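You operate a simulated robot arm through the tools that you are given. There is no shell and no other tool.

You are at the controls of a simulated robot arm. One attempt, no reset.

JOB
Tip the blue saucer out into the small bucket, set pot and saucer up again and test the soil.
Fine: saucer back where it stood, blue pot in the saucer, soil gauge pushed into the pot's soil last. Set down upright: blue pot.

Only the result counts: the job must be done as asked and must still hold three seconds after the hand-in. Knocking over, shifting, dropping, spilling or breaking anything else fails it.

ROBOT AND FRAMES
A 7-joint arm with a four-finger gripper, fixed in place. Base frame: the origin is on the floor under the middle of its stand, x ahead of it, y to its left, z up. Lengths are in mm, angles in degrees, forces in N, time in s.
It reaches about 1223 mm from its shoulder. Its first joint turns from -69.0 to 172.0 degrees. Payload 3.67 kg.
The tool frame sits at the grasp point between the pads (the TCP): z along the fingers, y along the line on which they close. The tips reach 28 mm beyond it. The gripper opens to 112 mm; its body begins 73 mm behind the TCP.
Orientation is told as [roll, pitch, yaw] about the base's x, y, z axes, in that order, counted from this pose: with the fingers straight down and closing along the base's y, the tool's x points along the base's -x, its y along +y and its z along -z.

CONTROLS
- The arm moves only by the tool play_rows. Its argument "deltas" is one flat list of numbers, 7 for each row, row after row: the turn, a rotation vector about the tool's x, y, z in units of 8 degrees (1.0 is 8 degrees), then the shift along the tool's x, y, z in units of 30 mm (1.0 is 30 mm), then the finger opening in mm, from 0 to 112. In form: [ax, ay, az, x, y, z, fingers, ax, ay, az, x, y, z, fingers, ...]. A call has 1 to 20 rows; each row shifts and turns the commanded pose from where the row before left it, along the tool's axes as they then stand. A call with a number of a shift or a turn outside -1 to 1 is refused whole. A row lasts 0.2 s, in which the tool goes at most 50 mm and 8.6 degrees; a call with a longer step from one row to the next is refused whole, and so is a gripper value outside its range. A pose out of reach is approached as far as the arm can. The call stops where the force on the tool passes 40 N (or 10 N more than at its start, if that is more) or the arm is blocked; 0.2 s more then pass. The fingers move at their own pace (about 102.5 mm/s each) and stop on an object; they squeeze with about 35 N. The grip force told is the motor's: it shows also when the fingers shut on nothing. Time passes only in rows, and 0.2 s behind the last, so rows that do not move let the fingers close. The reply holds the time, the measured pose of the TCP, the force on the tool along the base axes, the opening and the grip force, in the units named above and with some noise, with the torque about the TCP (base axes, N m) and any sound that the robot's microphone picked up.
- Cameras (640 x 400 px; columns grow to the right, rows downward): "scene" is fixed at [64.4, -505.8, 1393.6]; the picture's right is [-0.33, -0.94, 0.00], its down [-0.51, 0.18, -0.84] and it looks along [0.80, -0.28, -0.54] (base axes); focal length 351 px, centre (320, 200). "wrist" rides on the gripper at [60, -18, -104] in the tool frame; the picture's right is [0.29, 0.96, 0.00], its down [-0.80, 0.24, -0.55] and it looks along [-0.53, 0.16, 0.83] (tool axes); focal length 234 px, centre (320, 200). There is no depth. A picture from a camera that has moved, and an enlarged one, comes with that camera's place and axes in the base frame and with its lens. The place of the scene camera against the robot may be out by one fixed shift of up to 25 mm in any direction.
- get_image(camera): a new picture of that camera. It takes no simulated time.
- slide_trunk(by): slides the trunk up (or, below 0, down) by that many mm; the arm rides with it, the base frame stays. It gives what a move gives, with no picture.
- close_up(camera, box): a new picture of the part [left, top, right, bottom] of that camera's present view, enlarged. It takes no simulated time.
- job_done(): hands the job in; it is judged then, once.

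Nothing tells you positions but the pictures and the camera data. Unless the task says otherwise, let go and move clear before handing in.

The tools are called as a command line: name --argument value ..., lists and objects as JSON in quotes. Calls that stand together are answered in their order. play_rows: Moves the arm, as the interface text tells. Its arguments: {"type":"object","properties":{"deltas":{"type":"array","items":{"type":"number"}}},"required":["deltas"]} The other tools are called the same way: slide_trunk (by) moves the trunk up or down; get_image (camera) takes a picture; close_up (camera, box) takes an enlarged picture of a part of a camera's view; job_done () hands the job in.

At the start:

```text
t: 0.0
tcp_pos: [553.5, -481.3, 1217.8]
orientation: [0.0, 0.0, -0.1]
force: [-0.1, -1.5, 0.1]
moment: [0.01, 0.0, -0.01]
finger_gap: 112.2
grip_force: 0.1
trunk travel left (down, up): [-600.0, 240.0]
```

scene: 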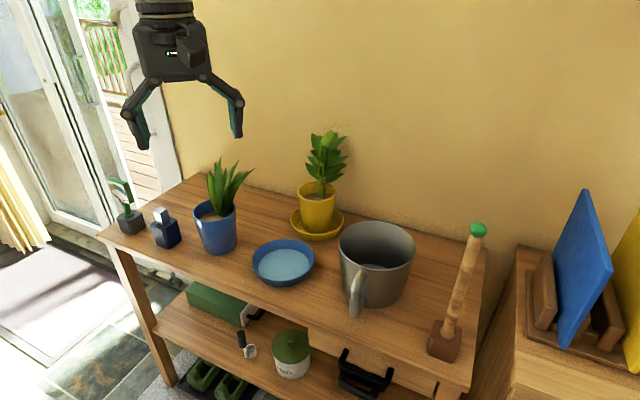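
wrist: 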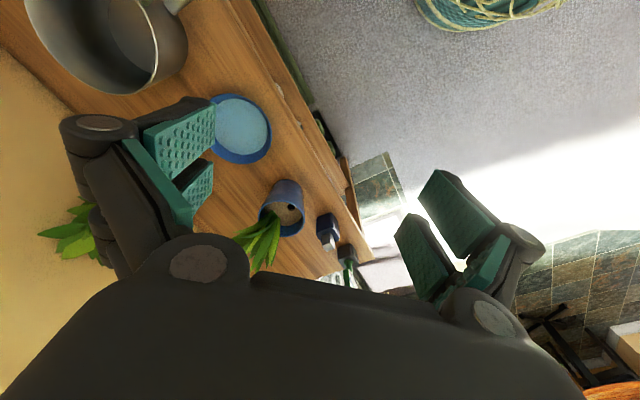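

I see a table with a blue potted plant, a blue saucer with water, a yellow pot on its saucer, a metal bucket with a handle, and some small items at the left end. I'll take enlarged pictures first to find positions.

close_up --camera "scene" --box '[80, 120, 280, 280]'

close_up --camera "scene" --box '[230, 120, 500, 370]'

close_up --camera "wrist" --box '[0, 0, 400, 280]'

```text
2.50 times, centred on (180, 200) of scene
camera zoom: at [64.4, -505.8, 1393.6], right [-0.33, -0.94, 0.0], down [-0.51, 0.18, -0.84], along [0.8, -0.28, -0.54], focal length 877 px, centre (670, 200)
```

zoom: 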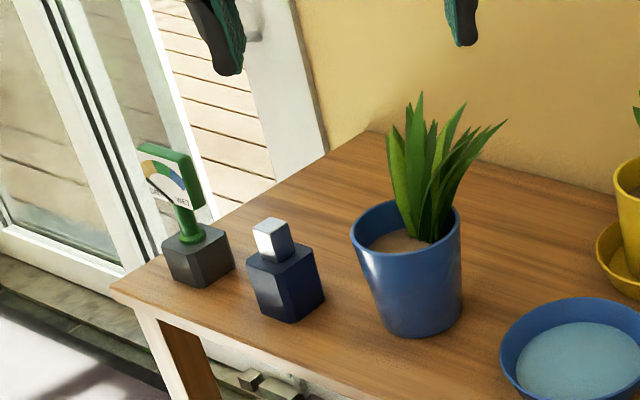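

```text
1.60 times, centred on (365, 245) of scene
camera zoom: at [64.4, -505.8, 1393.6], right [-0.33, -0.94, 0.0], down [-0.51, 0.18, -0.84], along [0.8, -0.28, -0.54], focal length 561 px, centre (248, 128)
```

zoom: 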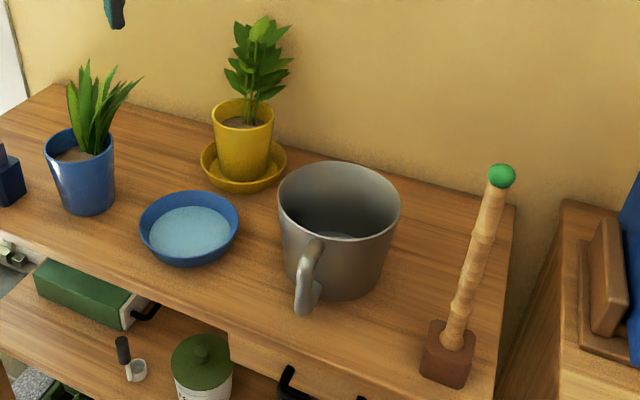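

```text
1.43 times, centred on (200, 140) of wrist
camera zoom: at [494.3, -500.4, 1321.7], right [-0.29, 0.96, 0.0], down [0.8, 0.24, 0.55], along [0.53, 0.16, -0.83], focal length 334 px, centre (491, 286)
```

zoom: 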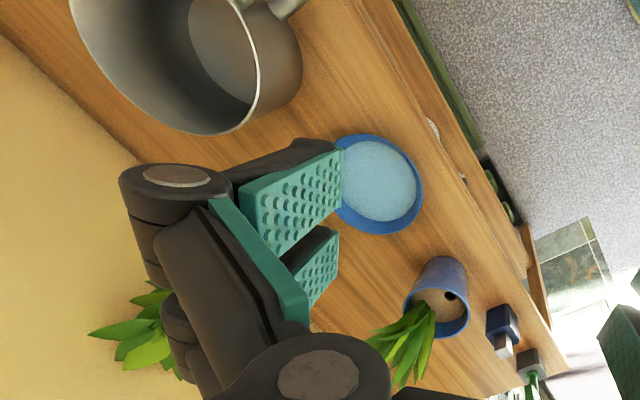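

The table runs diagonally to the robot, with its top at roughly z≈795. I'll zoom in on the pot, gauge and saucer before moving.

close_up --camera "wrist" --box '[200, 160, 400, 300]'

close_up --camera "scene" --box '[100, 165, 190, 255]'

close_up --camera "scene" --box '[180, 145, 330, 295]'

```text
2.86 times, centred on (300, 230) of wrist
camera zoom: at [494.3, -500.4, 1321.7], right [-0.29, 0.96, 0.0], down [0.8, 0.24, 0.55], along [0.53, 0.16, -0.83], focal length 669 px, centre (377, 114)
```

zoom: 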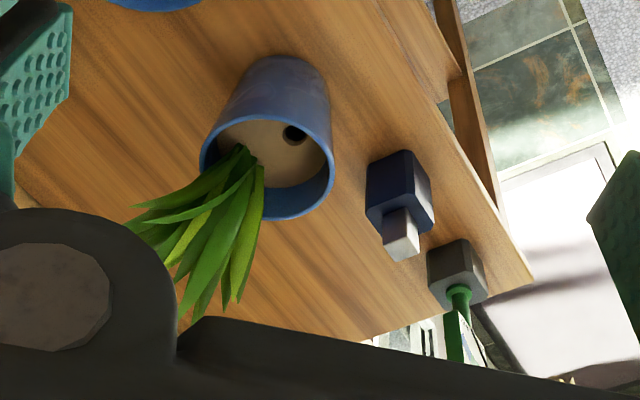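

```text
4.44 times, centred on (145, 210) of scene
camera zoom: at [64.4, -505.8, 1393.6], right [-0.33, -0.94, 0.0], down [-0.51, 0.18, -0.84], along [0.8, -0.28, -0.54], focal length 1559 px, centre (1098, 156)
```

zoom: 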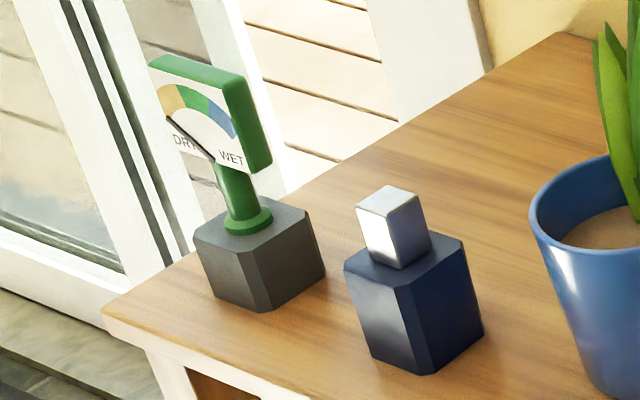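

```text
2.67 times, centred on (255, 220) of scene
camera zoom: at [64.4, -505.8, 1393.6], right [-0.33, -0.94, 0.0], down [-0.51, 0.18, -0.84], along [0.8, -0.28, -0.54], focal length 935 px, centre (493, 147)
```

zoom: 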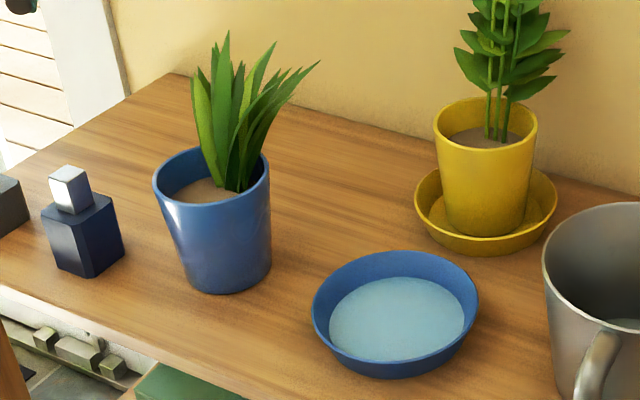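

The soil has a dark hole in front of the plant, and the gauge stands in a dark block at the left end. I'm moving the hand above the front of the saucer to get a clear wrist view for measuring.

play_rows --deltas '[0, 0, 0, 0.18, -0.88, 0.38, 112, 0, 0, 0, 0.18, -0.88, 0.38, 112, 0, 0, 0, 0.18, -0.88, 0.38, 112, 0, 0, 0, 0.18, -0.88, 0.38, 112, 0, 0, 0, 0.18, -0.88, 0.38, 112, 0, 0, 0, 0.18, -0.88, 0.38, 112]'

get_image --camera "wrist"

get_image --camera "scene"

```text
t: 1.4
tcp_pos: [521.4, -644.1, 1146.8]
orientation: [0.1, -0.1, 0.0]
force: [0.5, -1.0, -1.1]
moment: [0.02, -0.01, 0.01]
finger_gap: 112.1
grip_force: 0.0
trunk travel left (down, up): [-600.0, 240.0]
```

```text
taken
camera wrist: at [461.9, -662.0, 1250.3], right [-0.29, 0.96, 0.0], down [0.8, 0.24, 0.55], along [0.53, 0.16, -0.83], focal length 234 px, centre (320, 200)
```

wrist: 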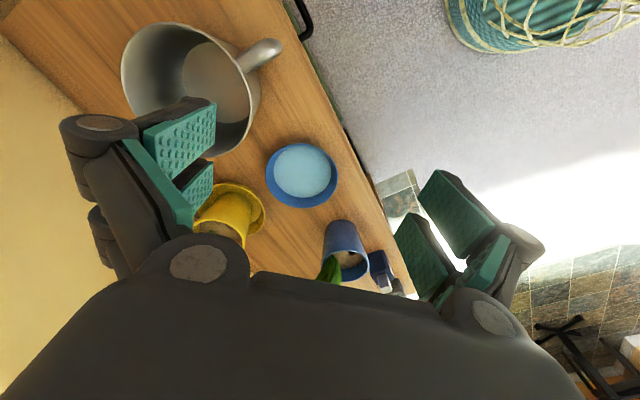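

```text
taken
```

scene: 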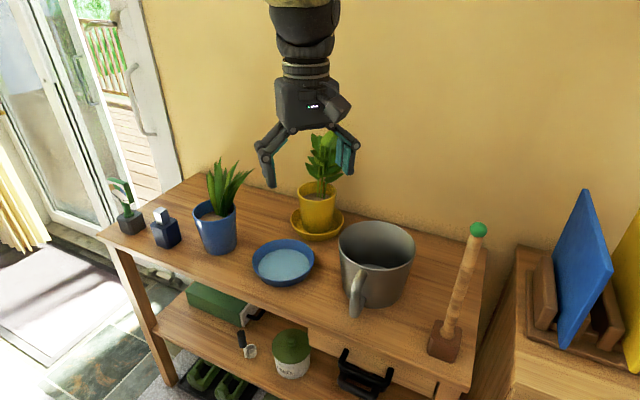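

The saucer, pot, yellow pot and bucket are all in the wrist view now. I'll enlarge it to measure them.

close_up --camera "wrist" --box '[240, 120, 360, 220]'

close_up --camera "wrist" --box '[290, 190, 420, 300]'

close_up --camera "wrist" --box '[100, 0, 320, 160]'

```text
4.00 times, centred on (300, 170) of wrist
camera zoom: at [461.9, -662.0, 1250.3], right [-0.29, 0.96, 0.0], down [0.8, 0.24, 0.55], along [0.53, 0.16, -0.83], focal length 937 px, centre (400, 320)
```

zoom: 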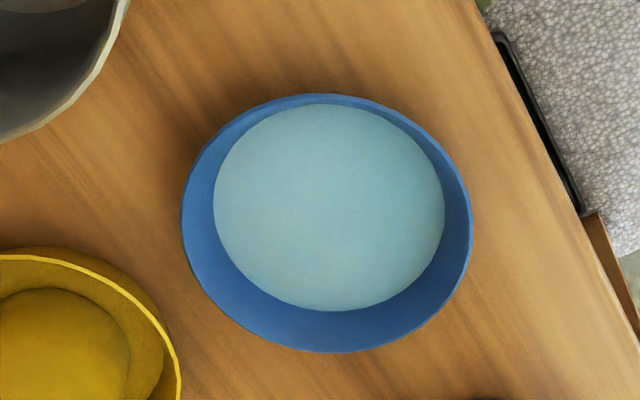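

```text
3.64 times, centred on (355, 245) of wrist
camera zoom: at [461.9, -662.0, 1250.3], right [-0.29, 0.96, 0.0], down [0.8, 0.24, 0.55], along [0.53, 0.16, -0.83], focal length 852 px, centre (193, 36)
```

zoom: 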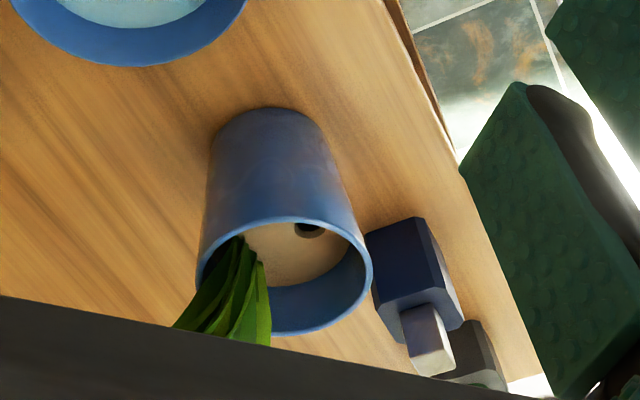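

```text
2.50 times, centred on (210, 80) of wrist
camera zoom: at [461.9, -662.0, 1250.3], right [-0.29, 0.96, 0.0], down [0.8, 0.24, 0.55], along [0.53, 0.16, -0.83], focal length 585 px, centre (595, 500)
```

zoom: 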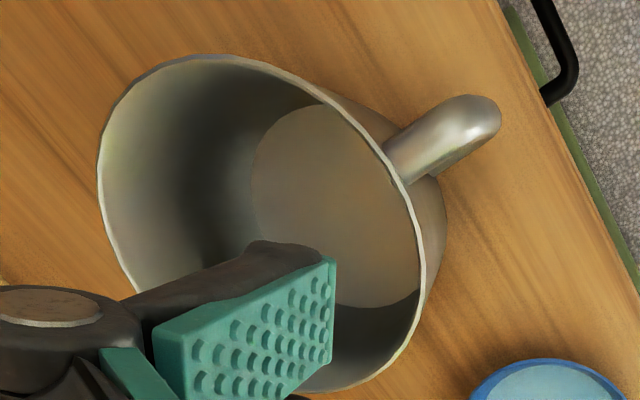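

The saucer rim centre looks to be near (688, -632), with the rim at about z 828 and a diameter of 148 mm. A second viewpoint, nearer the pot and gauge, will let me triangulate.

play_rows --deltas '[0, 0, 0, -0.9, 0.6, 0.283, 112, 0, 0, 0, -0.9, 0.6, 0.283, 112, 0, 0, 0, -0.9, 0.6, 0.283, 112, 0, 0, 0, -0.9, 0.6, 0.283, 112, 0, 0, 0, -0.9, 0.6, 0.283, 112, 0, 0, 0, -0.9, 0.6, 0.283, 112]'

get_image --camera "wrist"

close_up --camera "wrist" --box '[200, 60, 420, 300]'

```text
t: 2.8
tcp_pos: [685.9, -532.0, 1097.9]
orientation: [0.0, 0.2, 0.0]
force: [0.2, 0.2, -1.1]
moment: [-0.01, 0.03, 0.0]
finger_gap: 112.0
grip_force: 0.1
trunk travel left (down, up): [-600.0, 240.0]
```

```text
taken
camera wrist: at [626.0, -550.9, 1201.3], right [-0.29, 0.96, 0.0], down [0.8, 0.24, 0.55], along [0.53, 0.16, -0.83], focal length 234 px, centre (320, 200)
```

wrist: 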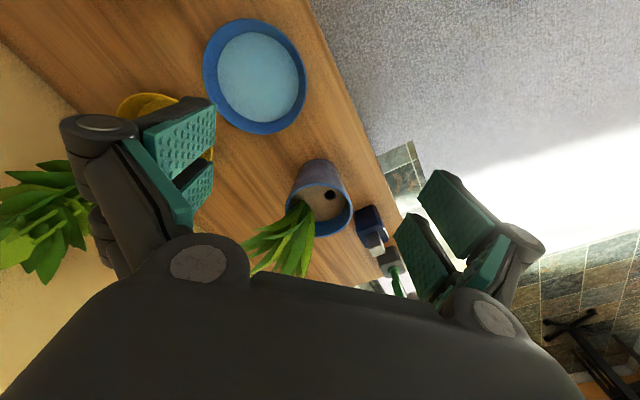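

```text
1.67 times, centred on (310, 180) of wrist
camera zoom: at [626.0, -550.9, 1201.3], right [-0.29, 0.96, 0.0], down [0.8, 0.24, 0.55], along [0.53, 0.16, -0.83], focal length 390 px, centre (337, 233)
```

zoom: 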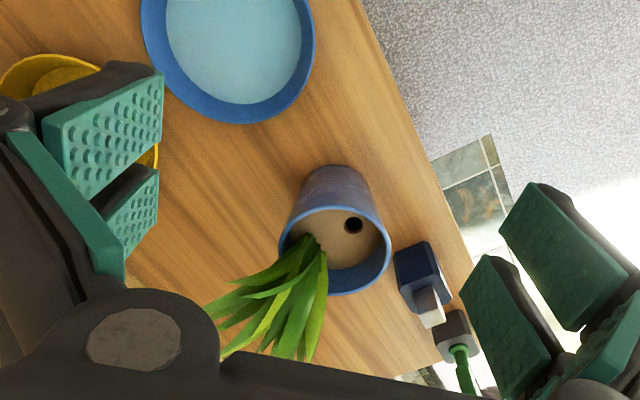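

My triangulated estimates so far:
- **Saucer:** rim centre about (697, -630, 810), diameter about 154 mm.
- **Blue pot:** rim centre about (844, -487, 892), rim diameter about 109 mm.

The saucer wall flares, so I'll back off and tilt the hand 45° to look at it from the side.

play_rows --deltas '[0, 0, 0, 0.97, -0.45, 0.65, 112, 0, 0, 0, 0.97, -0.45, 0.65, 112, 0, 0, 0, 0.97, -0.45, 0.65, 112, 0, 0, 0, 0.97, -0.45, 0.65, 112, 0, 0, 0, 0.97, -0.45, 0.65, 112, 0, -0.94, 0, 0, 0, 0, 112, 0, -0.94, 0, 0, 0, 0, 112, 0, -0.94, 0, 0, 0, 0, 112, 0, -0.94, 0, 0, 0, 0, 112, 0, -0.94, 0, 0, 0, 0, 112, 0, -0.94, 0, 0, 0, 0, 112]'

get_image --camera "wrist"

get_image --camera "scene"

```text
t: 5.2
tcp_pos: [534.9, -590.3, 998.9]
orientation: [0.6, -39.6, 2.8]
force: [1.2, -2.4, 0.5]
moment: [0.22, 0.2, -0.03]
finger_gap: 112.1
grip_force: 0.1
out of reach, approached as far as the arm can: row 10
trunk travel left (down, up): [-600.0, 240.0]
```

```text
taken
camera wrist: at [424.5, -615.7, 1039.6], right [-0.28, 0.94, -0.18], down [0.25, 0.25, 0.94], along [0.93, 0.21, -0.3], focal length 234 px, centre (320, 200)
```

wrist: 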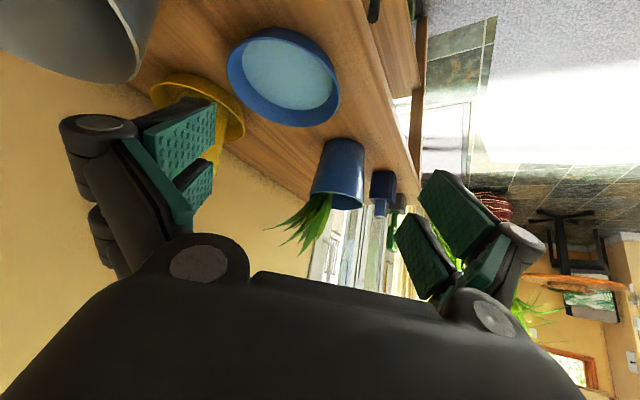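

```text
taken
```

scene: 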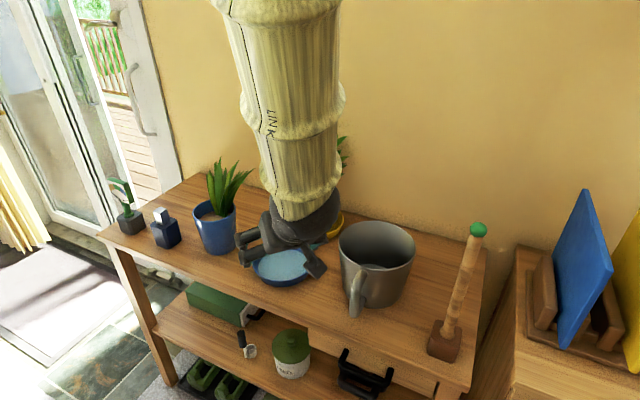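

The 45° tilt is out of reach at this trunk height because the shoulder is too high. I'll raise the hand and then lower the trunk so the forearm comes in more level.

play_rows --deltas '[0, 0.5, 0, -0.64, 0, -0.77, 112, 0, 0, 0, -0.64, 0, -0.77, 112, 0, 0, 0, -0.64, 0, -0.77, 112, 0, 0, 0, -0.64, 0, -0.77, 112, 0, 0, 0, -0.64, 0, -0.77, 112, 0, 0, 0, -0.64, 0, -0.77, 112, 0, 0, 0, -0.64, 0, -0.77, 112]'

slide_trunk --by -200

get_image --camera "scene"

get_image --camera "wrist"

```text
t: 6.8
tcp_pos: [549.2, -594.1, 1210.3]
orientation: [1.6, -36.1, -0.2]
force: [-0.7, -0.3, 1.2]
moment: [-0.01, 0.02, -0.02]
finger_gap: 112.1
grip_force: 0.1
trunk travel left (down, up): [-600.0, 240.0]
```

```text
t: 9.0
tcp_pos: [549.2, -594.2, 1010.0]
orientation: [1.6, -36.1, -0.2]
force: [-0.6, -0.8, 0.6]
moment: [0.0, -0.08, 0.01]
finger_gap: 112.0
grip_force: 0.1
trunk travel left (down, up): [-400.0, 440.0]
```

```text
taken
```

scene: 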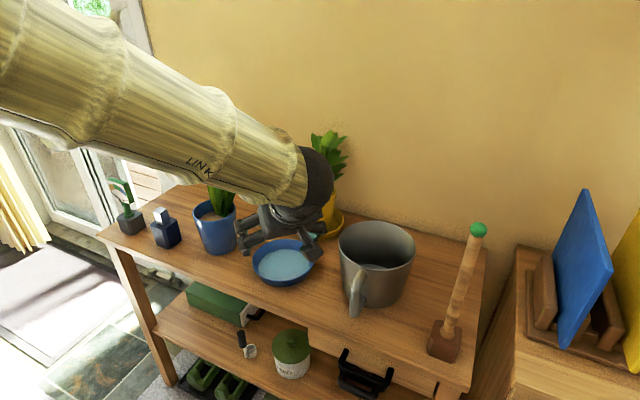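

```text
taken
camera wrist: at [439.5, -615.5, 1056.9], right [-0.25, 0.96, -0.15], down [0.31, 0.22, 0.92], along [0.92, 0.18, -0.36], focal length 234 px, centre (320, 200)
```

wrist: 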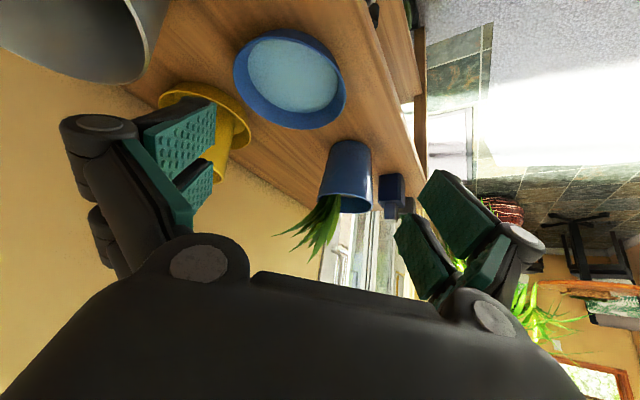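

The forearm now comes in from the left and above. I'll lower the hand slightly in front of the table and tilt it a bit more, to see the saucer's wall and the table edge from the side.

play_rows --deltas '[0, 0, 0, 0.786, 0, 0.667, 112, 0, 0, 0, 0.786, 0, 0.667, 112, 0, 0, 0, 0.786, 0, 0.667, 112, 0, 0, 0, 0.786, 0, 0.667, 112, 0, -0.6, 0, 0, 0, 0, 112, 0, -0.6, 0, 0, 0, 0, 112]'

get_image --camera "scene"

get_image --camera "wrist"

close_up --camera "wrist" --box '[180, 0, 420, 260]'

```text
t: 10.4
tcp_pos: [520.3, -593.2, 887.9]
orientation: [2.0, -45.8, -0.6]
force: [-0.2, -0.3, -0.9]
moment: [0.0, -0.01, 0.03]
finger_gap: 111.8
grip_force: 0.1
trunk travel left (down, up): [-400.0, 440.0]
```

```text
taken
```

scene: 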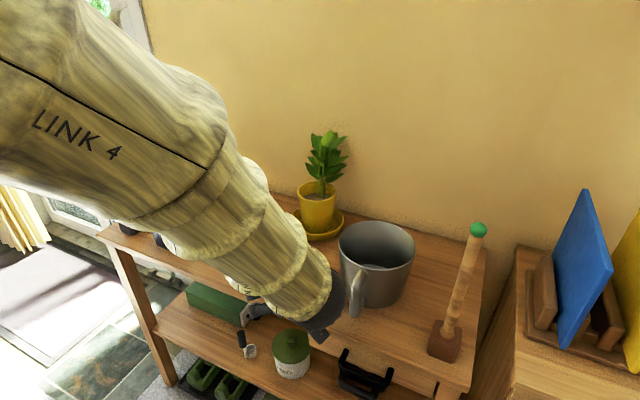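

```text
taken
camera wrist: at [404.6, -614.2, 916.6], right [-0.21, 0.96, -0.18], down [0.16, 0.22, 0.96], along [0.96, 0.18, -0.2], focal length 234 px, centre (320, 200)
```

wrist: 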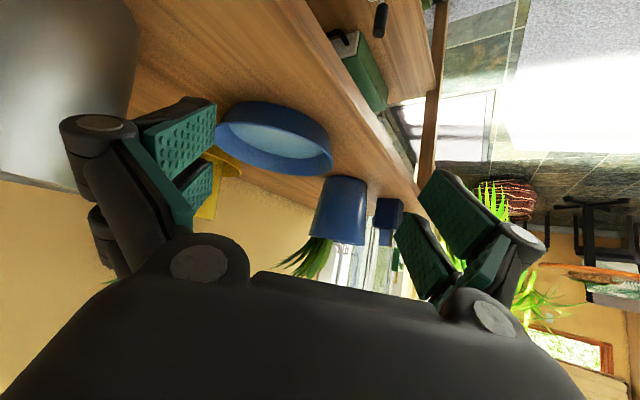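

```text
1.54 times, centred on (300, 130) of wrist
camera zoom: at [404.6, -614.2, 916.6], right [-0.21, 0.96, -0.18], down [0.16, 0.22, 0.96], along [0.96, 0.18, -0.2], focal length 360 px, centre (351, 308)
```

zoom: 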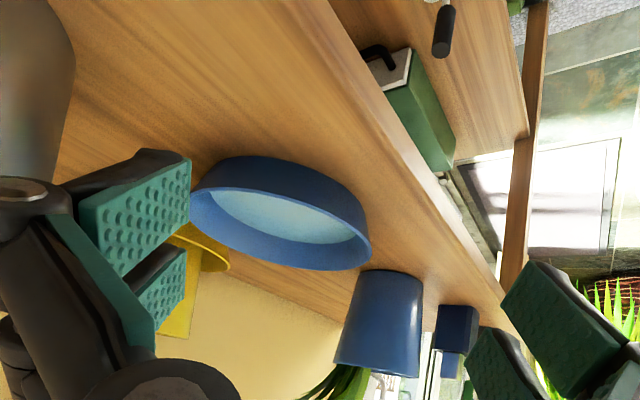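

This is a good side view (upside-down in the picture). I'll enlarge the saucer and the pot.

close_up --camera "wrist" --box '[200, 90, 350, 190]'

close_up --camera "wrist" --box '[290, 150, 430, 280]'

```text
4.00 times, centred on (275, 140) of wrist
camera zoom: at [404.6, -614.2, 916.6], right [-0.21, 0.96, -0.18], down [0.16, 0.22, 0.96], along [0.96, 0.18, -0.2], focal length 937 px, centre (500, 440)
```

zoom: 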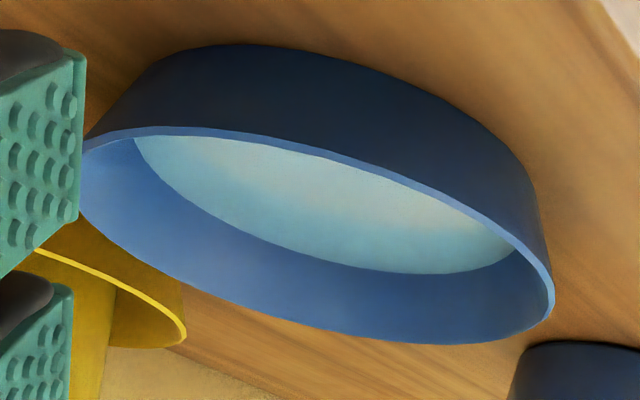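

```text
3.08 times, centred on (360, 215) of wrist
camera zoom: at [404.6, -614.2, 916.6], right [-0.21, 0.96, -0.18], down [0.16, 0.22, 0.96], along [0.96, 0.18, -0.2], focal length 720 px, centre (197, 154)
```

zoom: 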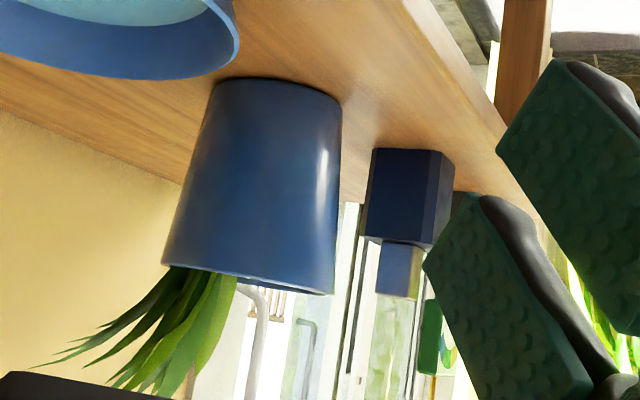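

From this side view I get the table top at about z 774, the saucer about 34 mm tall with its wall flared about 20°, and the pot about 120 mm tall. My plan is to grip the saucer's left (+Y) rim with the hand leaned 20°, so I'll raise the hand and test that lean in the air.

play_rows --deltas '[0, 0, 0, -0.717, 0, -0.697, 60, 0, 0, 0, -0.717, 0, -0.697, 60, 0, 0, 0, -0.717, 0, -0.697, 60, 0, 0, 0, -0.717, 0, -0.697, 60, 0, 0.955, 0, 0, 0, 0, 60, 0, 0.955, 0, 0, 0, 0, 60, 0, 0.955, 0, 0, 0, 0, 60, 0, 0.955, 0, 0, 0, 0, 60, 0, 0.955, 0, 0, 0, 0, 60, 0, 0.955, 0, 0, 0, 0, 60, 0.917, 0, 0, 0, 0, 0, 20, 0.917, 0, 0, 0, 0, 0, 20, 0.917, 0, 0, 0, 0, 0, 20]'

get_image --camera "scene"

get_image --camera "wrist"

```text
t: 13.2
tcp_pos: [518.9, -594.2, 1010.2]
orientation: [-20.8, 0.1, 0.9]
force: [-0.1, 0.7, -0.5]
moment: [-0.04, 0.02, -0.02]
finger_gap: 20.3
grip_force: 0.0
trunk travel left (down, up): [-400.0, 440.0]
```

```text
taken
```

scene: 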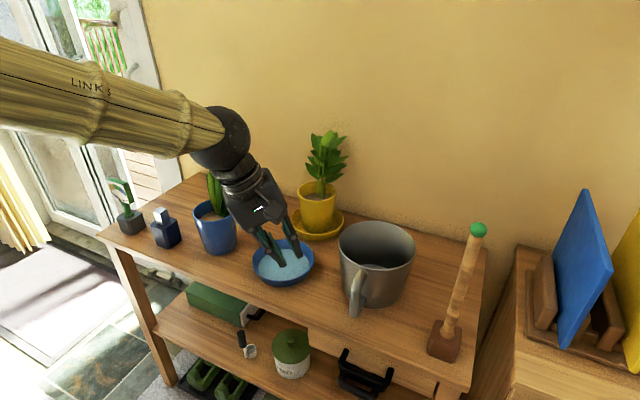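

```text
taken
camera wrist: at [460.2, -575.3, 1112.8], right [-0.3, 0.89, -0.34], down [0.79, 0.43, 0.43], along [0.53, -0.14, -0.84], focal length 234 px, centre (320, 200)
```

wrist: 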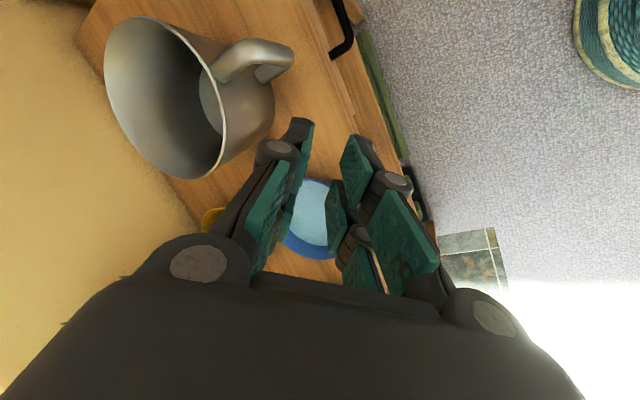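

The lean pose is reached. I'll look closely at the finger shapes at this 20 mm opening.

close_up --camera "wrist" --box '[200, 100, 460, 310]'

close_up --camera "scene" --box '[190, 100, 350, 300]'

```text
1.90 times, centred on (330, 205) of wrist
camera zoom: at [460.2, -575.3, 1112.8], right [-0.3, 0.89, -0.34], down [0.79, 0.43, 0.43], along [0.53, -0.14, -0.84], focal length 446 px, centre (301, 190)
```

zoom: 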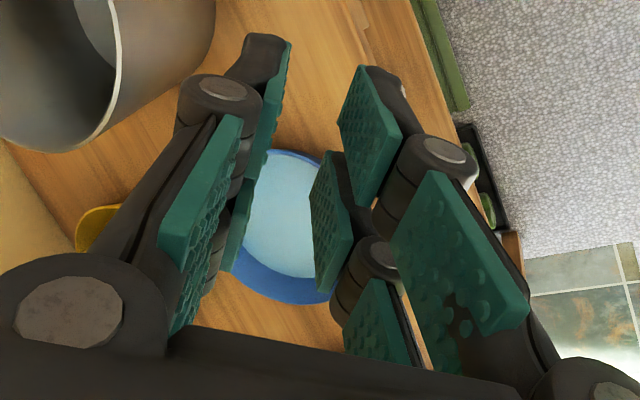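

```text
2.00 times, centred on (270, 200) of scene
camera zoom: at [64.4, -505.8, 1393.6], right [-0.33, -0.94, 0.0], down [-0.51, 0.18, -0.84], along [0.8, -0.28, -0.54], focal length 702 px, centre (420, 200)
```

zoom: 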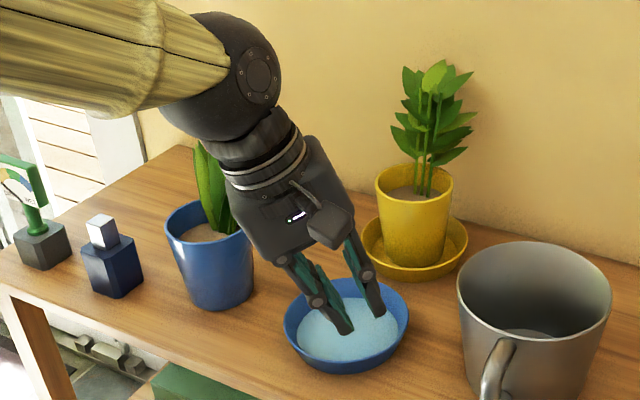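

The fingers are two-jointed with flat outer pads. Before gripping anything I'll check in the air that the full pouring tilt is reachable at the bucket.

play_rows --deltas '[0, 0, 0, -0.267, -0.913, 0.204, 20, 0, 0, 0, -0.267, -0.913, 0.204, 20, 0, 0, 0, -0.267, -0.913, 0.204, 20, 0, 0, 0, -0.267, -0.913, 0.204, 20, 0, 0, 0, -0.267, -0.913, 0.204, 20, 0, -0.935, 0.355, 0, 0, 0, 20, 0, -0.935, 0.355, 0, 0, 0, 20, 0, -0.935, 0.355, 0, 0, 0, 20, 0, -0.935, 0.355, 0, 0, 0, 20, 0, -0.935, 0.355, 0, 0, 0, 20, 0, -0.935, 0.355, 0, 0, 0, 20, 0, -0.935, 0.355, 0, 0, 0, 20, 0, -0.935, 0.355, 0, 0, 0, 20, 0, -0.935, 0.355, 0, 0, 0, 20, 0, -0.935, 0.355, 0, 0, 0, 20, 0, -0.935, 0.355, 0, 0, 0, 20, 0, -0.935, 0.355, 0, 0, 0, 20]'

get_image --camera "scene"

get_image --camera "wrist"

```text
t: 16.8
tcp_pos: [562.4, -734.1, 1028.2]
orientation: [157.7, -84.0, -177.7]
force: [0.2, 0.0, 0.1]
moment: [0.0, -0.01, -0.03]
finger_gap: 19.9
grip_force: 0.1
trunk travel left (down, up): [-400.0, 440.0]
```

```text
taken
```

scene: 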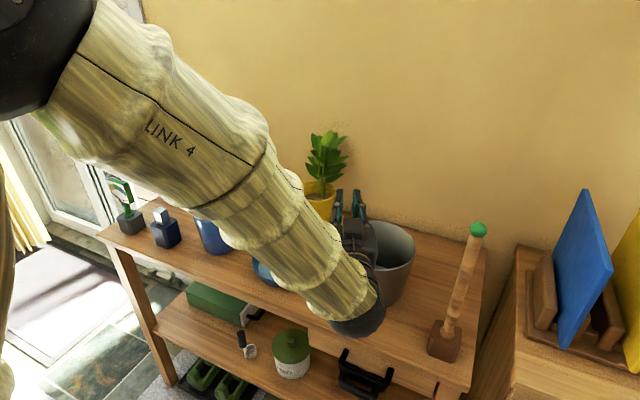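

```text
taken
camera wrist: at [465.4, -715.6, 957.4], right [0.36, 0.9, -0.25], down [-0.52, 0.41, 0.75], along [0.78, -0.14, 0.61], focal length 234 px, centre (320, 200)
```

wrist: 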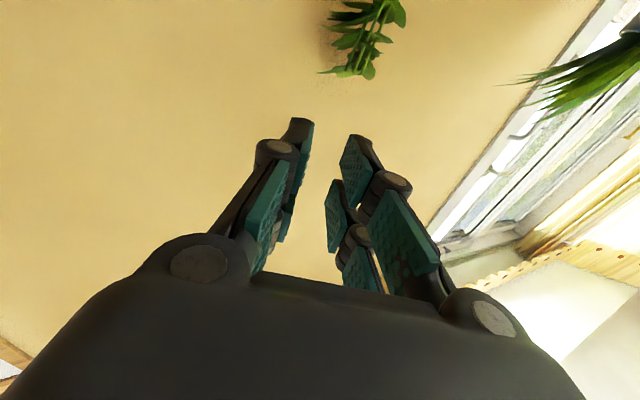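

The full tilt is reachable there. I'll tilt back and move to the pre-grasp point above the saucer's left (+Y) rim.

play_rows --deltas '[0, 0.935, -0.355, 0, 0, 0, 30, 0, 0.935, -0.355, 0, 0, 0, 30, 0, 0.935, -0.355, 0, 0, 0, 30, 0, 0.935, -0.355, 0, 0, 0, 30, 0, 0.935, -0.355, 0, 0, 0, 30, 0, 0.935, -0.355, 0, 0, 0, 30, 0, 0.935, -0.355, 0, 0, 0, 30, 0, 0.935, -0.355, 0, 0, 0, 30, 0, 0.935, -0.355, 0, 0, 0, 30, 0, 0.935, -0.355, 0, 0, 0, 30, 0, 0.935, -0.355, 0, 0, 0, 30, 0, 0.935, -0.355, 0, 0, 0, 30, 0, 0, 0, -0.5625, 0.9625, 0.08, 30, 0, 0, 0, -0.5625, 0.9625, 0.08, 30, 0, 0, 0, -0.5625, 0.9625, 0.08, 30, 0, 0, 0, -0.5625, 0.9625, 0.08, 30, 0, 0, 0, -0.5625, 0.9625, 0.08, 30, 0, 0, 0, -0.5625, 0.9625, 0.08, 30, 0, 0, 0, -0.5625, 0.9625, 0.08, 30, 0, 0, 0, -0.5625, 0.9625, 0.08, 30]'

get_image --camera "scene"

get_image --camera "wrist"

close_up --camera "wrist" --box '[180, 60, 480, 300]'

```text
t: 21.0
tcp_pos: [694.2, -517.0, 929.4]
orientation: [-20.8, 0.1, 0.9]
force: [1.0, 1.1, -0.6]
moment: [-0.02, 0.0, -0.01]
finger_gap: 30.2
grip_force: 0.1
trunk travel left (down, up): [-400.0, 440.0]
```

```text
taken
```

scene: 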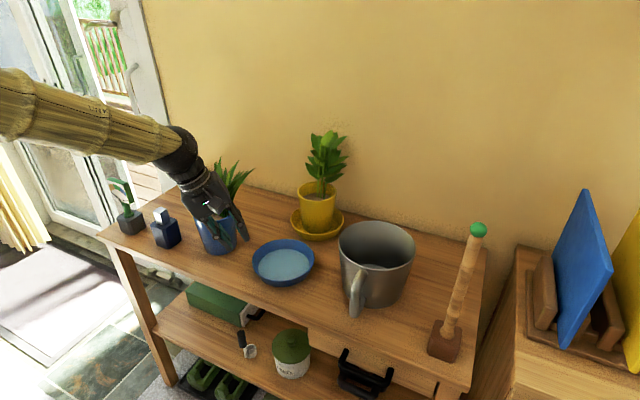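

```text
taken
camera wrist: at [634.4, -499.1, 1033.3], right [-0.3, 0.89, -0.34], down [0.79, 0.43, 0.43], along [0.53, -0.14, -0.84], focal length 234 px, centre (320, 200)
```

wrist: 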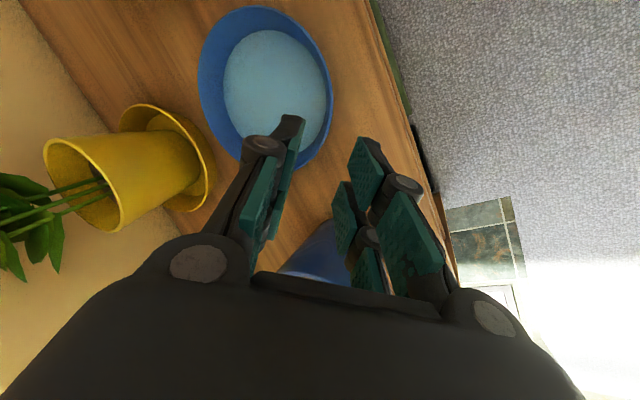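

```text
1.67 times, centred on (330, 180) of wrist
camera zoom: at [634.4, -499.1, 1033.3], right [-0.3, 0.89, -0.34], down [0.79, 0.43, 0.43], along [0.53, -0.14, -0.84], focal length 390 px, centre (303, 233)
```

zoom: 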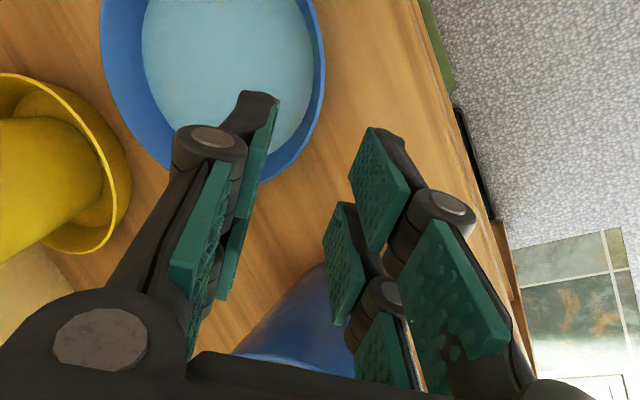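

The arm clears the pot and the saucer fits a centre of about (700, -629) with radius 77. I'll descend part-way along the hand axis and check the finger alignment on the rim.

play_rows --deltas '[0, 0, 0, -0.05, 0.05, 0.67, 30, 0, 0, 0, -0.05, 0.05, 0.67, 30, 0, 0, 0, -0.05, 0.05, 0.67, 30, 0, 0, 0, -0.05, 0.05, 0.67, 30]'

get_image --camera "scene"

close_up --camera "wrist" --box '[180, 20, 480, 260]'

close_up --camera "scene" --box '[180, 140, 340, 300]'

```text
t: 22.0
tcp_pos: [702.4, -545.7, 849.4]
orientation: [-20.7, 0.1, 0.8]
force: [0.0, 0.3, -0.7]
moment: [0.0, 0.01, -0.01]
finger_gap: 30.1
grip_force: 0.0
trunk travel left (down, up): [-400.0, 440.0]
```

```text
taken
```

scene: 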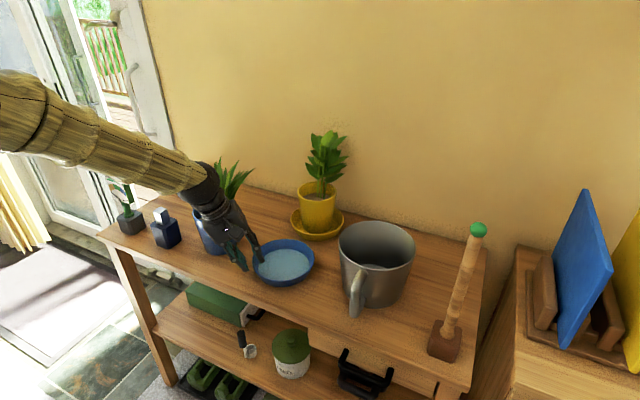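

```text
1.67 times, centred on (330, 140) of wrist
camera zoom: at [642.7, -526.9, 953.8], right [-0.3, 0.89, -0.34], down [0.79, 0.43, 0.43], along [0.53, -0.14, -0.84], focal length 390 px, centre (303, 300)
```

zoom: 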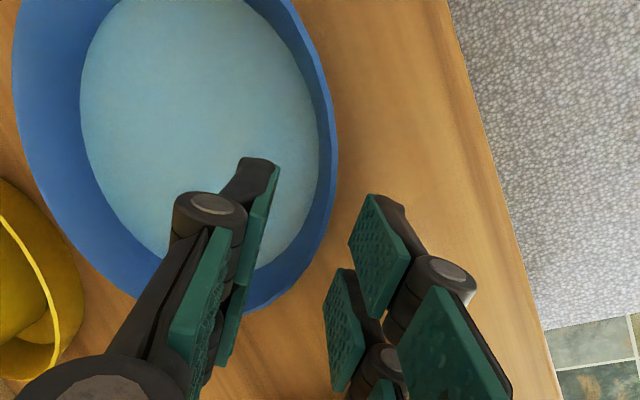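

```text
2.50 times, centred on (260, 220) of scene
camera zoom: at [64.4, -505.8, 1393.6], right [-0.33, -0.94, 0.0], down [-0.51, 0.18, -0.84], along [0.8, -0.28, -0.54], focal length 877 px, centre (470, 150)
```

zoom: 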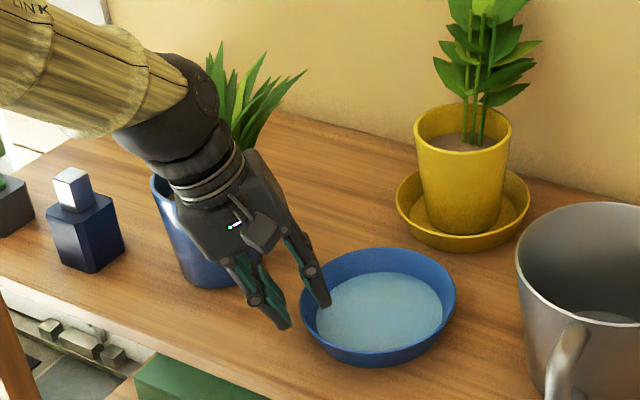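

The inner fingers are inside the saucer and the outer ones outside, though the gap sits about 6 mm too far inward. I'll correct that while descending to rim level.

play_rows --deltas '[0, 0, 0, 0.03, 0.22, 0.2, 30, 0, 0, 0, 0.03, 0, 0.35, 30, 0, 0, 0, 0, 0, 0.35, 30]'

close_up --camera "wrist" --box '[180, 20, 480, 260]'

close_up --camera "scene" --box '[200, 190, 320, 300]'

```text
t: 22.8
tcp_pos: [698.8, -548.6, 822.6]
orientation: [-20.7, 0.1, 0.7]
force: [-0.8, -0.1, 0.0]
moment: [0.01, 0.02, 0.01]
finger_gap: 29.9
grip_force: 0.0
trunk travel left (down, up): [-400.0, 440.0]
```

```text
1.67 times, centred on (330, 140) of wrist
camera zoom: at [639.5, -529.9, 926.1], right [-0.3, 0.89, -0.34], down [0.79, 0.43, 0.43], along [0.53, -0.14, -0.84], focal length 390 px, centre (303, 300)
```

zoom: 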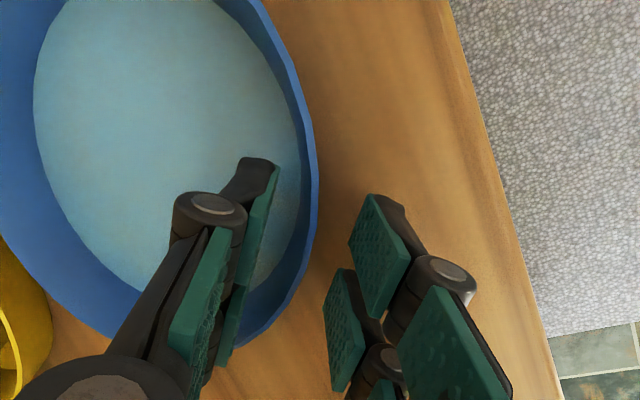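

```text
3.64 times, centred on (260, 245) of scene
camera zoom: at [64.4, -505.8, 1393.6], right [-0.33, -0.94, 0.0], down [-0.51, 0.18, -0.84], along [0.8, -0.28, -0.54], focal length 1275 px, centre (538, 36)
```

zoom: 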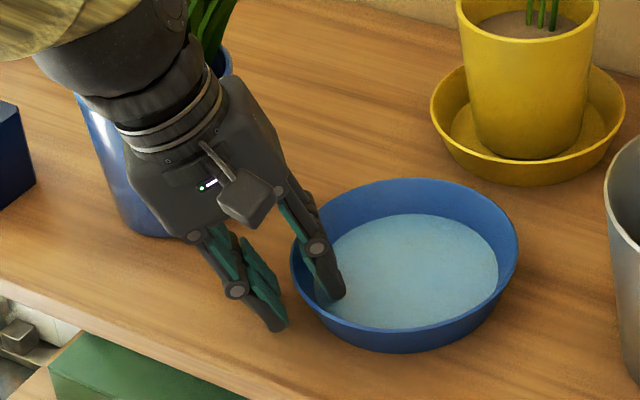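

The rim now sits midway between the finger pairs. I'll go 4 mm deeper and close.

play_rows --deltas '[0, 0, 0, 0, 0, 0.14, 30, 0, 0, 0, 0, 0, 0, 20, 0, 0, 0, 0, 0, 0, 0, 0, 0, 0, 0, 0, 0, 0, 0, 0, 0, 0, 0, 0, 0]'

close_up --camera "wrist" --box '[180, 20, 480, 260]'

close_up --camera "scene" --box '[200, 190, 320, 300]'

```text
t: 24.0
tcp_pos: [698.8, -551.4, 820.0]
orientation: [-20.7, 0.2, 0.8]
force: [0.0, -0.2, 1.2]
moment: [0.05, 0.0, -0.01]
finger_gap: 6.1
grip_force: 34.8
trunk travel left (down, up): [-400.0, 440.0]
```

```text
1.67 times, centred on (330, 140) of wrist
camera zoom: at [639.1, -531.3, 922.4], right [-0.3, 0.89, -0.34], down [0.79, 0.43, 0.43], along [0.53, -0.14, -0.84], focal length 390 px, centre (303, 300)
```

zoom: 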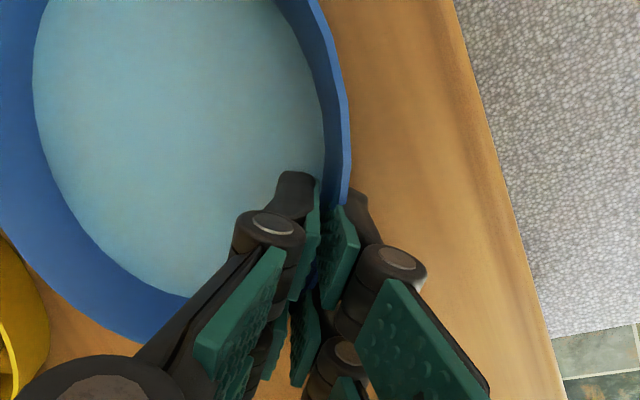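

```text
3.64 times, centred on (260, 245) of scene
camera zoom: at [64.4, -505.8, 1393.6], right [-0.33, -0.94, 0.0], down [-0.51, 0.18, -0.84], along [0.8, -0.28, -0.54], focal length 1275 px, centre (538, 36)
```

zoom: 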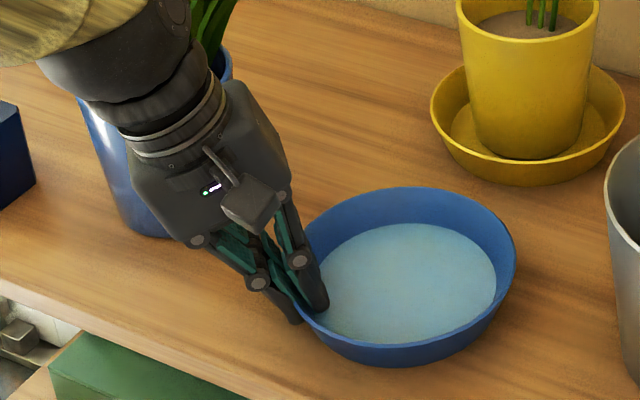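

The saucer is gripped at 6 mm gap with full force. It slid about (-10, +5) mm while gripping, which I'll undo when returning it. I'm lifting gently and checking that it stays level.

play_rows --deltas '[0, 0, 0, 0, -0.06, -0.16, 0, 0, 0, 0, 0, -0.08, -0.22, 0, 0, 0, 0, 0, -0.08, -0.22, 0, 0, 0, 0, 0, -0.06, -0.16, 0]'

close_up --camera "wrist" --box '[180, 20, 480, 260]'

close_up --camera "scene" --box '[200, 190, 320, 300]'

```text
t: 25.0
tcp_pos: [699.0, -548.5, 844.1]
orientation: [-20.7, 0.0, 0.7]
force: [0.4, 0.0, -1.0]
moment: [0.09, -0.01, 0.03]
finger_gap: 5.9
grip_force: 34.9
trunk travel left (down, up): [-400.0, 440.0]
```

```text
1.67 times, centred on (330, 140) of wrist
camera zoom: at [639.1, -530.3, 947.7], right [-0.3, 0.89, -0.34], down [0.79, 0.43, 0.43], along [0.53, -0.14, -0.84], focal length 390 px, centre (303, 300)
```

zoom: 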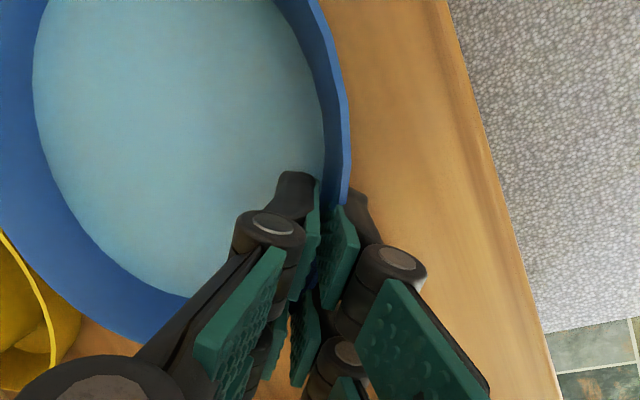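

```text
3.64 times, centred on (260, 245) of scene
camera zoom: at [64.4, -505.8, 1393.6], right [-0.33, -0.94, 0.0], down [-0.51, 0.18, -0.84], along [0.8, -0.28, -0.54], focal length 1275 px, centre (538, 36)
```

zoom: 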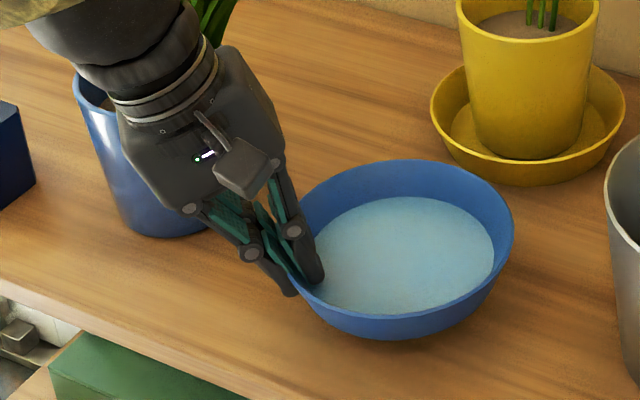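

The saucer is held firmly and level. Next I lift it and carry it smoothly over the bucket, which I take to be centred near (565, -810) with its rim at z≈905.

play_rows --deltas '[0, 0, 0, 0, -0.141, -0.374, 0, 0, 0, 0, 0, -0.247, -0.655, 0, 0, 0, 0, 0, -0.283, -0.748, 0, 0, 0, 0, 0, -0.283, -0.748, 0, 0, 0, 0, 0, -0.283, -0.748, 0, 0, 0, 0, 0, -0.283, -0.748, 0, 0, 0, 0, 0, -0.247, -0.655, 0, 0, 0, 0, 0, -0.131, -0.346, 0, 0, 0, 0, 0.051, -0.235, 0.089, 0, 0, 0, 0, 0.102, -0.47, 0.178, 0, 0, 0, 0, 0.152, -0.706, 0.266, 0, 0, 0, 0, 0.165, -0.764, 0.289, 0, 0, 0, 0, 0.165, -0.764, 0.289, 0, 0, 0, 0, 0.165, -0.764, 0.289, 0, 0, 0, 0, 0.165, -0.764, 0.289, 0, 0, 0, 0, 0.152, -0.706, 0.266, 0, 0, 0, 0, 0.102, -0.47, 0.178, 0, 0, 0, 0, 0.051, -0.235, 0.089, 0]'

get_image --camera "scene"

get_image --camera "wrist"

```text
t: 28.8
tcp_pos: [661.2, -739.4, 1004.4]
orientation: [-20.6, 0.1, 0.8]
force: [0.8, 0.7, -1.3]
moment: [0.05, 0.0, -0.01]
finger_gap: 6.4
grip_force: 34.3
trunk travel left (down, up): [-400.0, 440.0]
```

```text
taken
```

scene: 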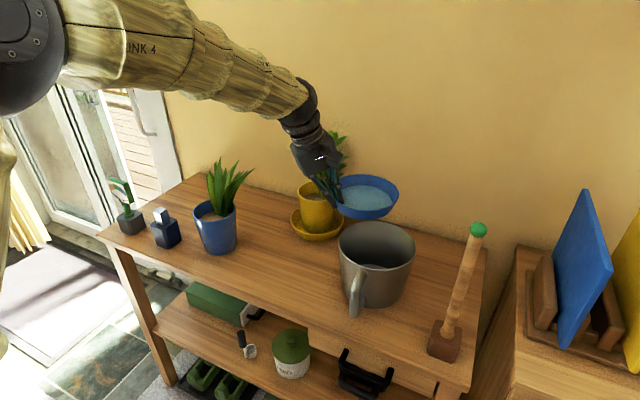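

```text
taken
camera wrist: at [602.7, -720.4, 1107.8], right [-0.3, 0.89, -0.34], down [0.79, 0.43, 0.43], along [0.53, -0.14, -0.84], focal length 234 px, centre (320, 200)
```

wrist: 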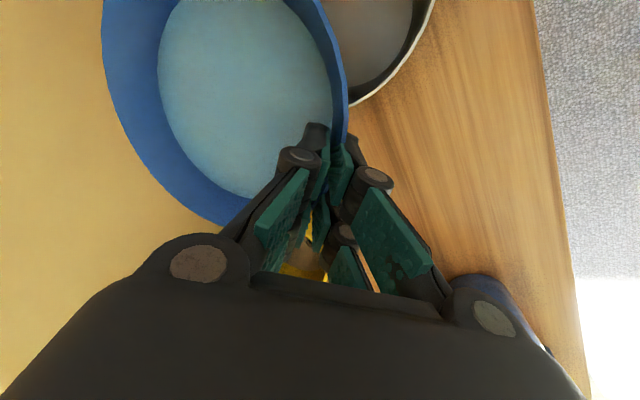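

The wrist view puts the bucket centre at about (568, -813), and the saucer's pouring lip is right over it. I'll start tilting slowly, keeping the lip in place, and look partway through.

play_rows --deltas '[0, -0.468, 0.177, 0.027, 0, -0.001, 0, 0, -0.468, 0.177, 0.043, -0.002, -0.004, 0, 0, -0.468, 0.177, 0.054, -0.003, -0.009, 0, 0, -0.351, 0.1326, 0.05, -0.004, -0.011, 0, 0, -0.351, 0.1326, 0.054, -0.006, -0.015, 0, 0, -0.351, 0.1326, 0.061, -0.008, -0.02, 0]'

get_image --camera "scene"

close_up --camera "scene" --box '[280, 130, 440, 330]'

get_image --camera "wrist"

```text
t: 30.2
tcp_pos: [655.0, -738.0, 1004.6]
orientation: [-20.7, -21.0, 0.8]
force: [0.0, -0.1, -0.5]
moment: [0.05, -0.01, -0.02]
finger_gap: 6.0
grip_force: 35.2
trunk travel left (down, up): [-400.0, 440.0]
```

```text
taken
```

scene: 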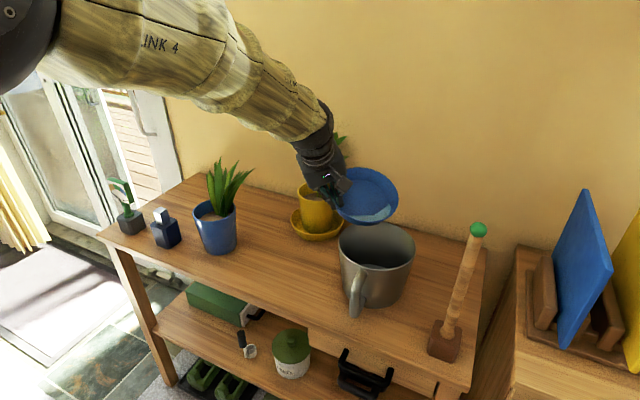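

```text
2.00 times, centred on (360, 230) of scene
camera zoom: at [64.4, -505.8, 1393.6], right [-0.33, -0.94, 0.0], down [-0.51, 0.18, -0.84], along [0.8, -0.28, -0.54], focal length 702 px, centre (240, 140)
```

zoom: 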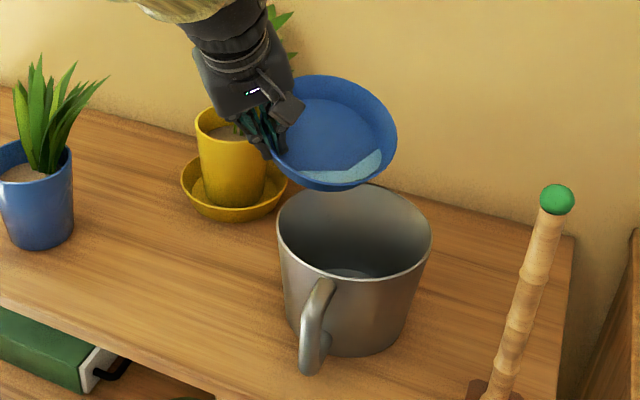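

```text
taken
camera wrist: at [561.3, -720.1, 1080.3], right [-0.16, 0.89, -0.42], down [0.58, 0.43, 0.69], along [0.8, -0.13, -0.59], focal length 234 px, centre (320, 200)
```

wrist: 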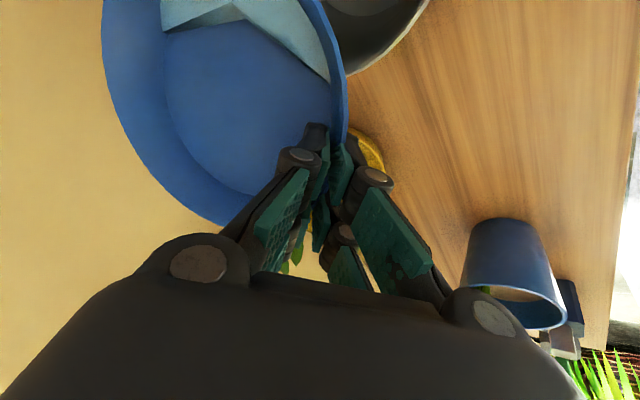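

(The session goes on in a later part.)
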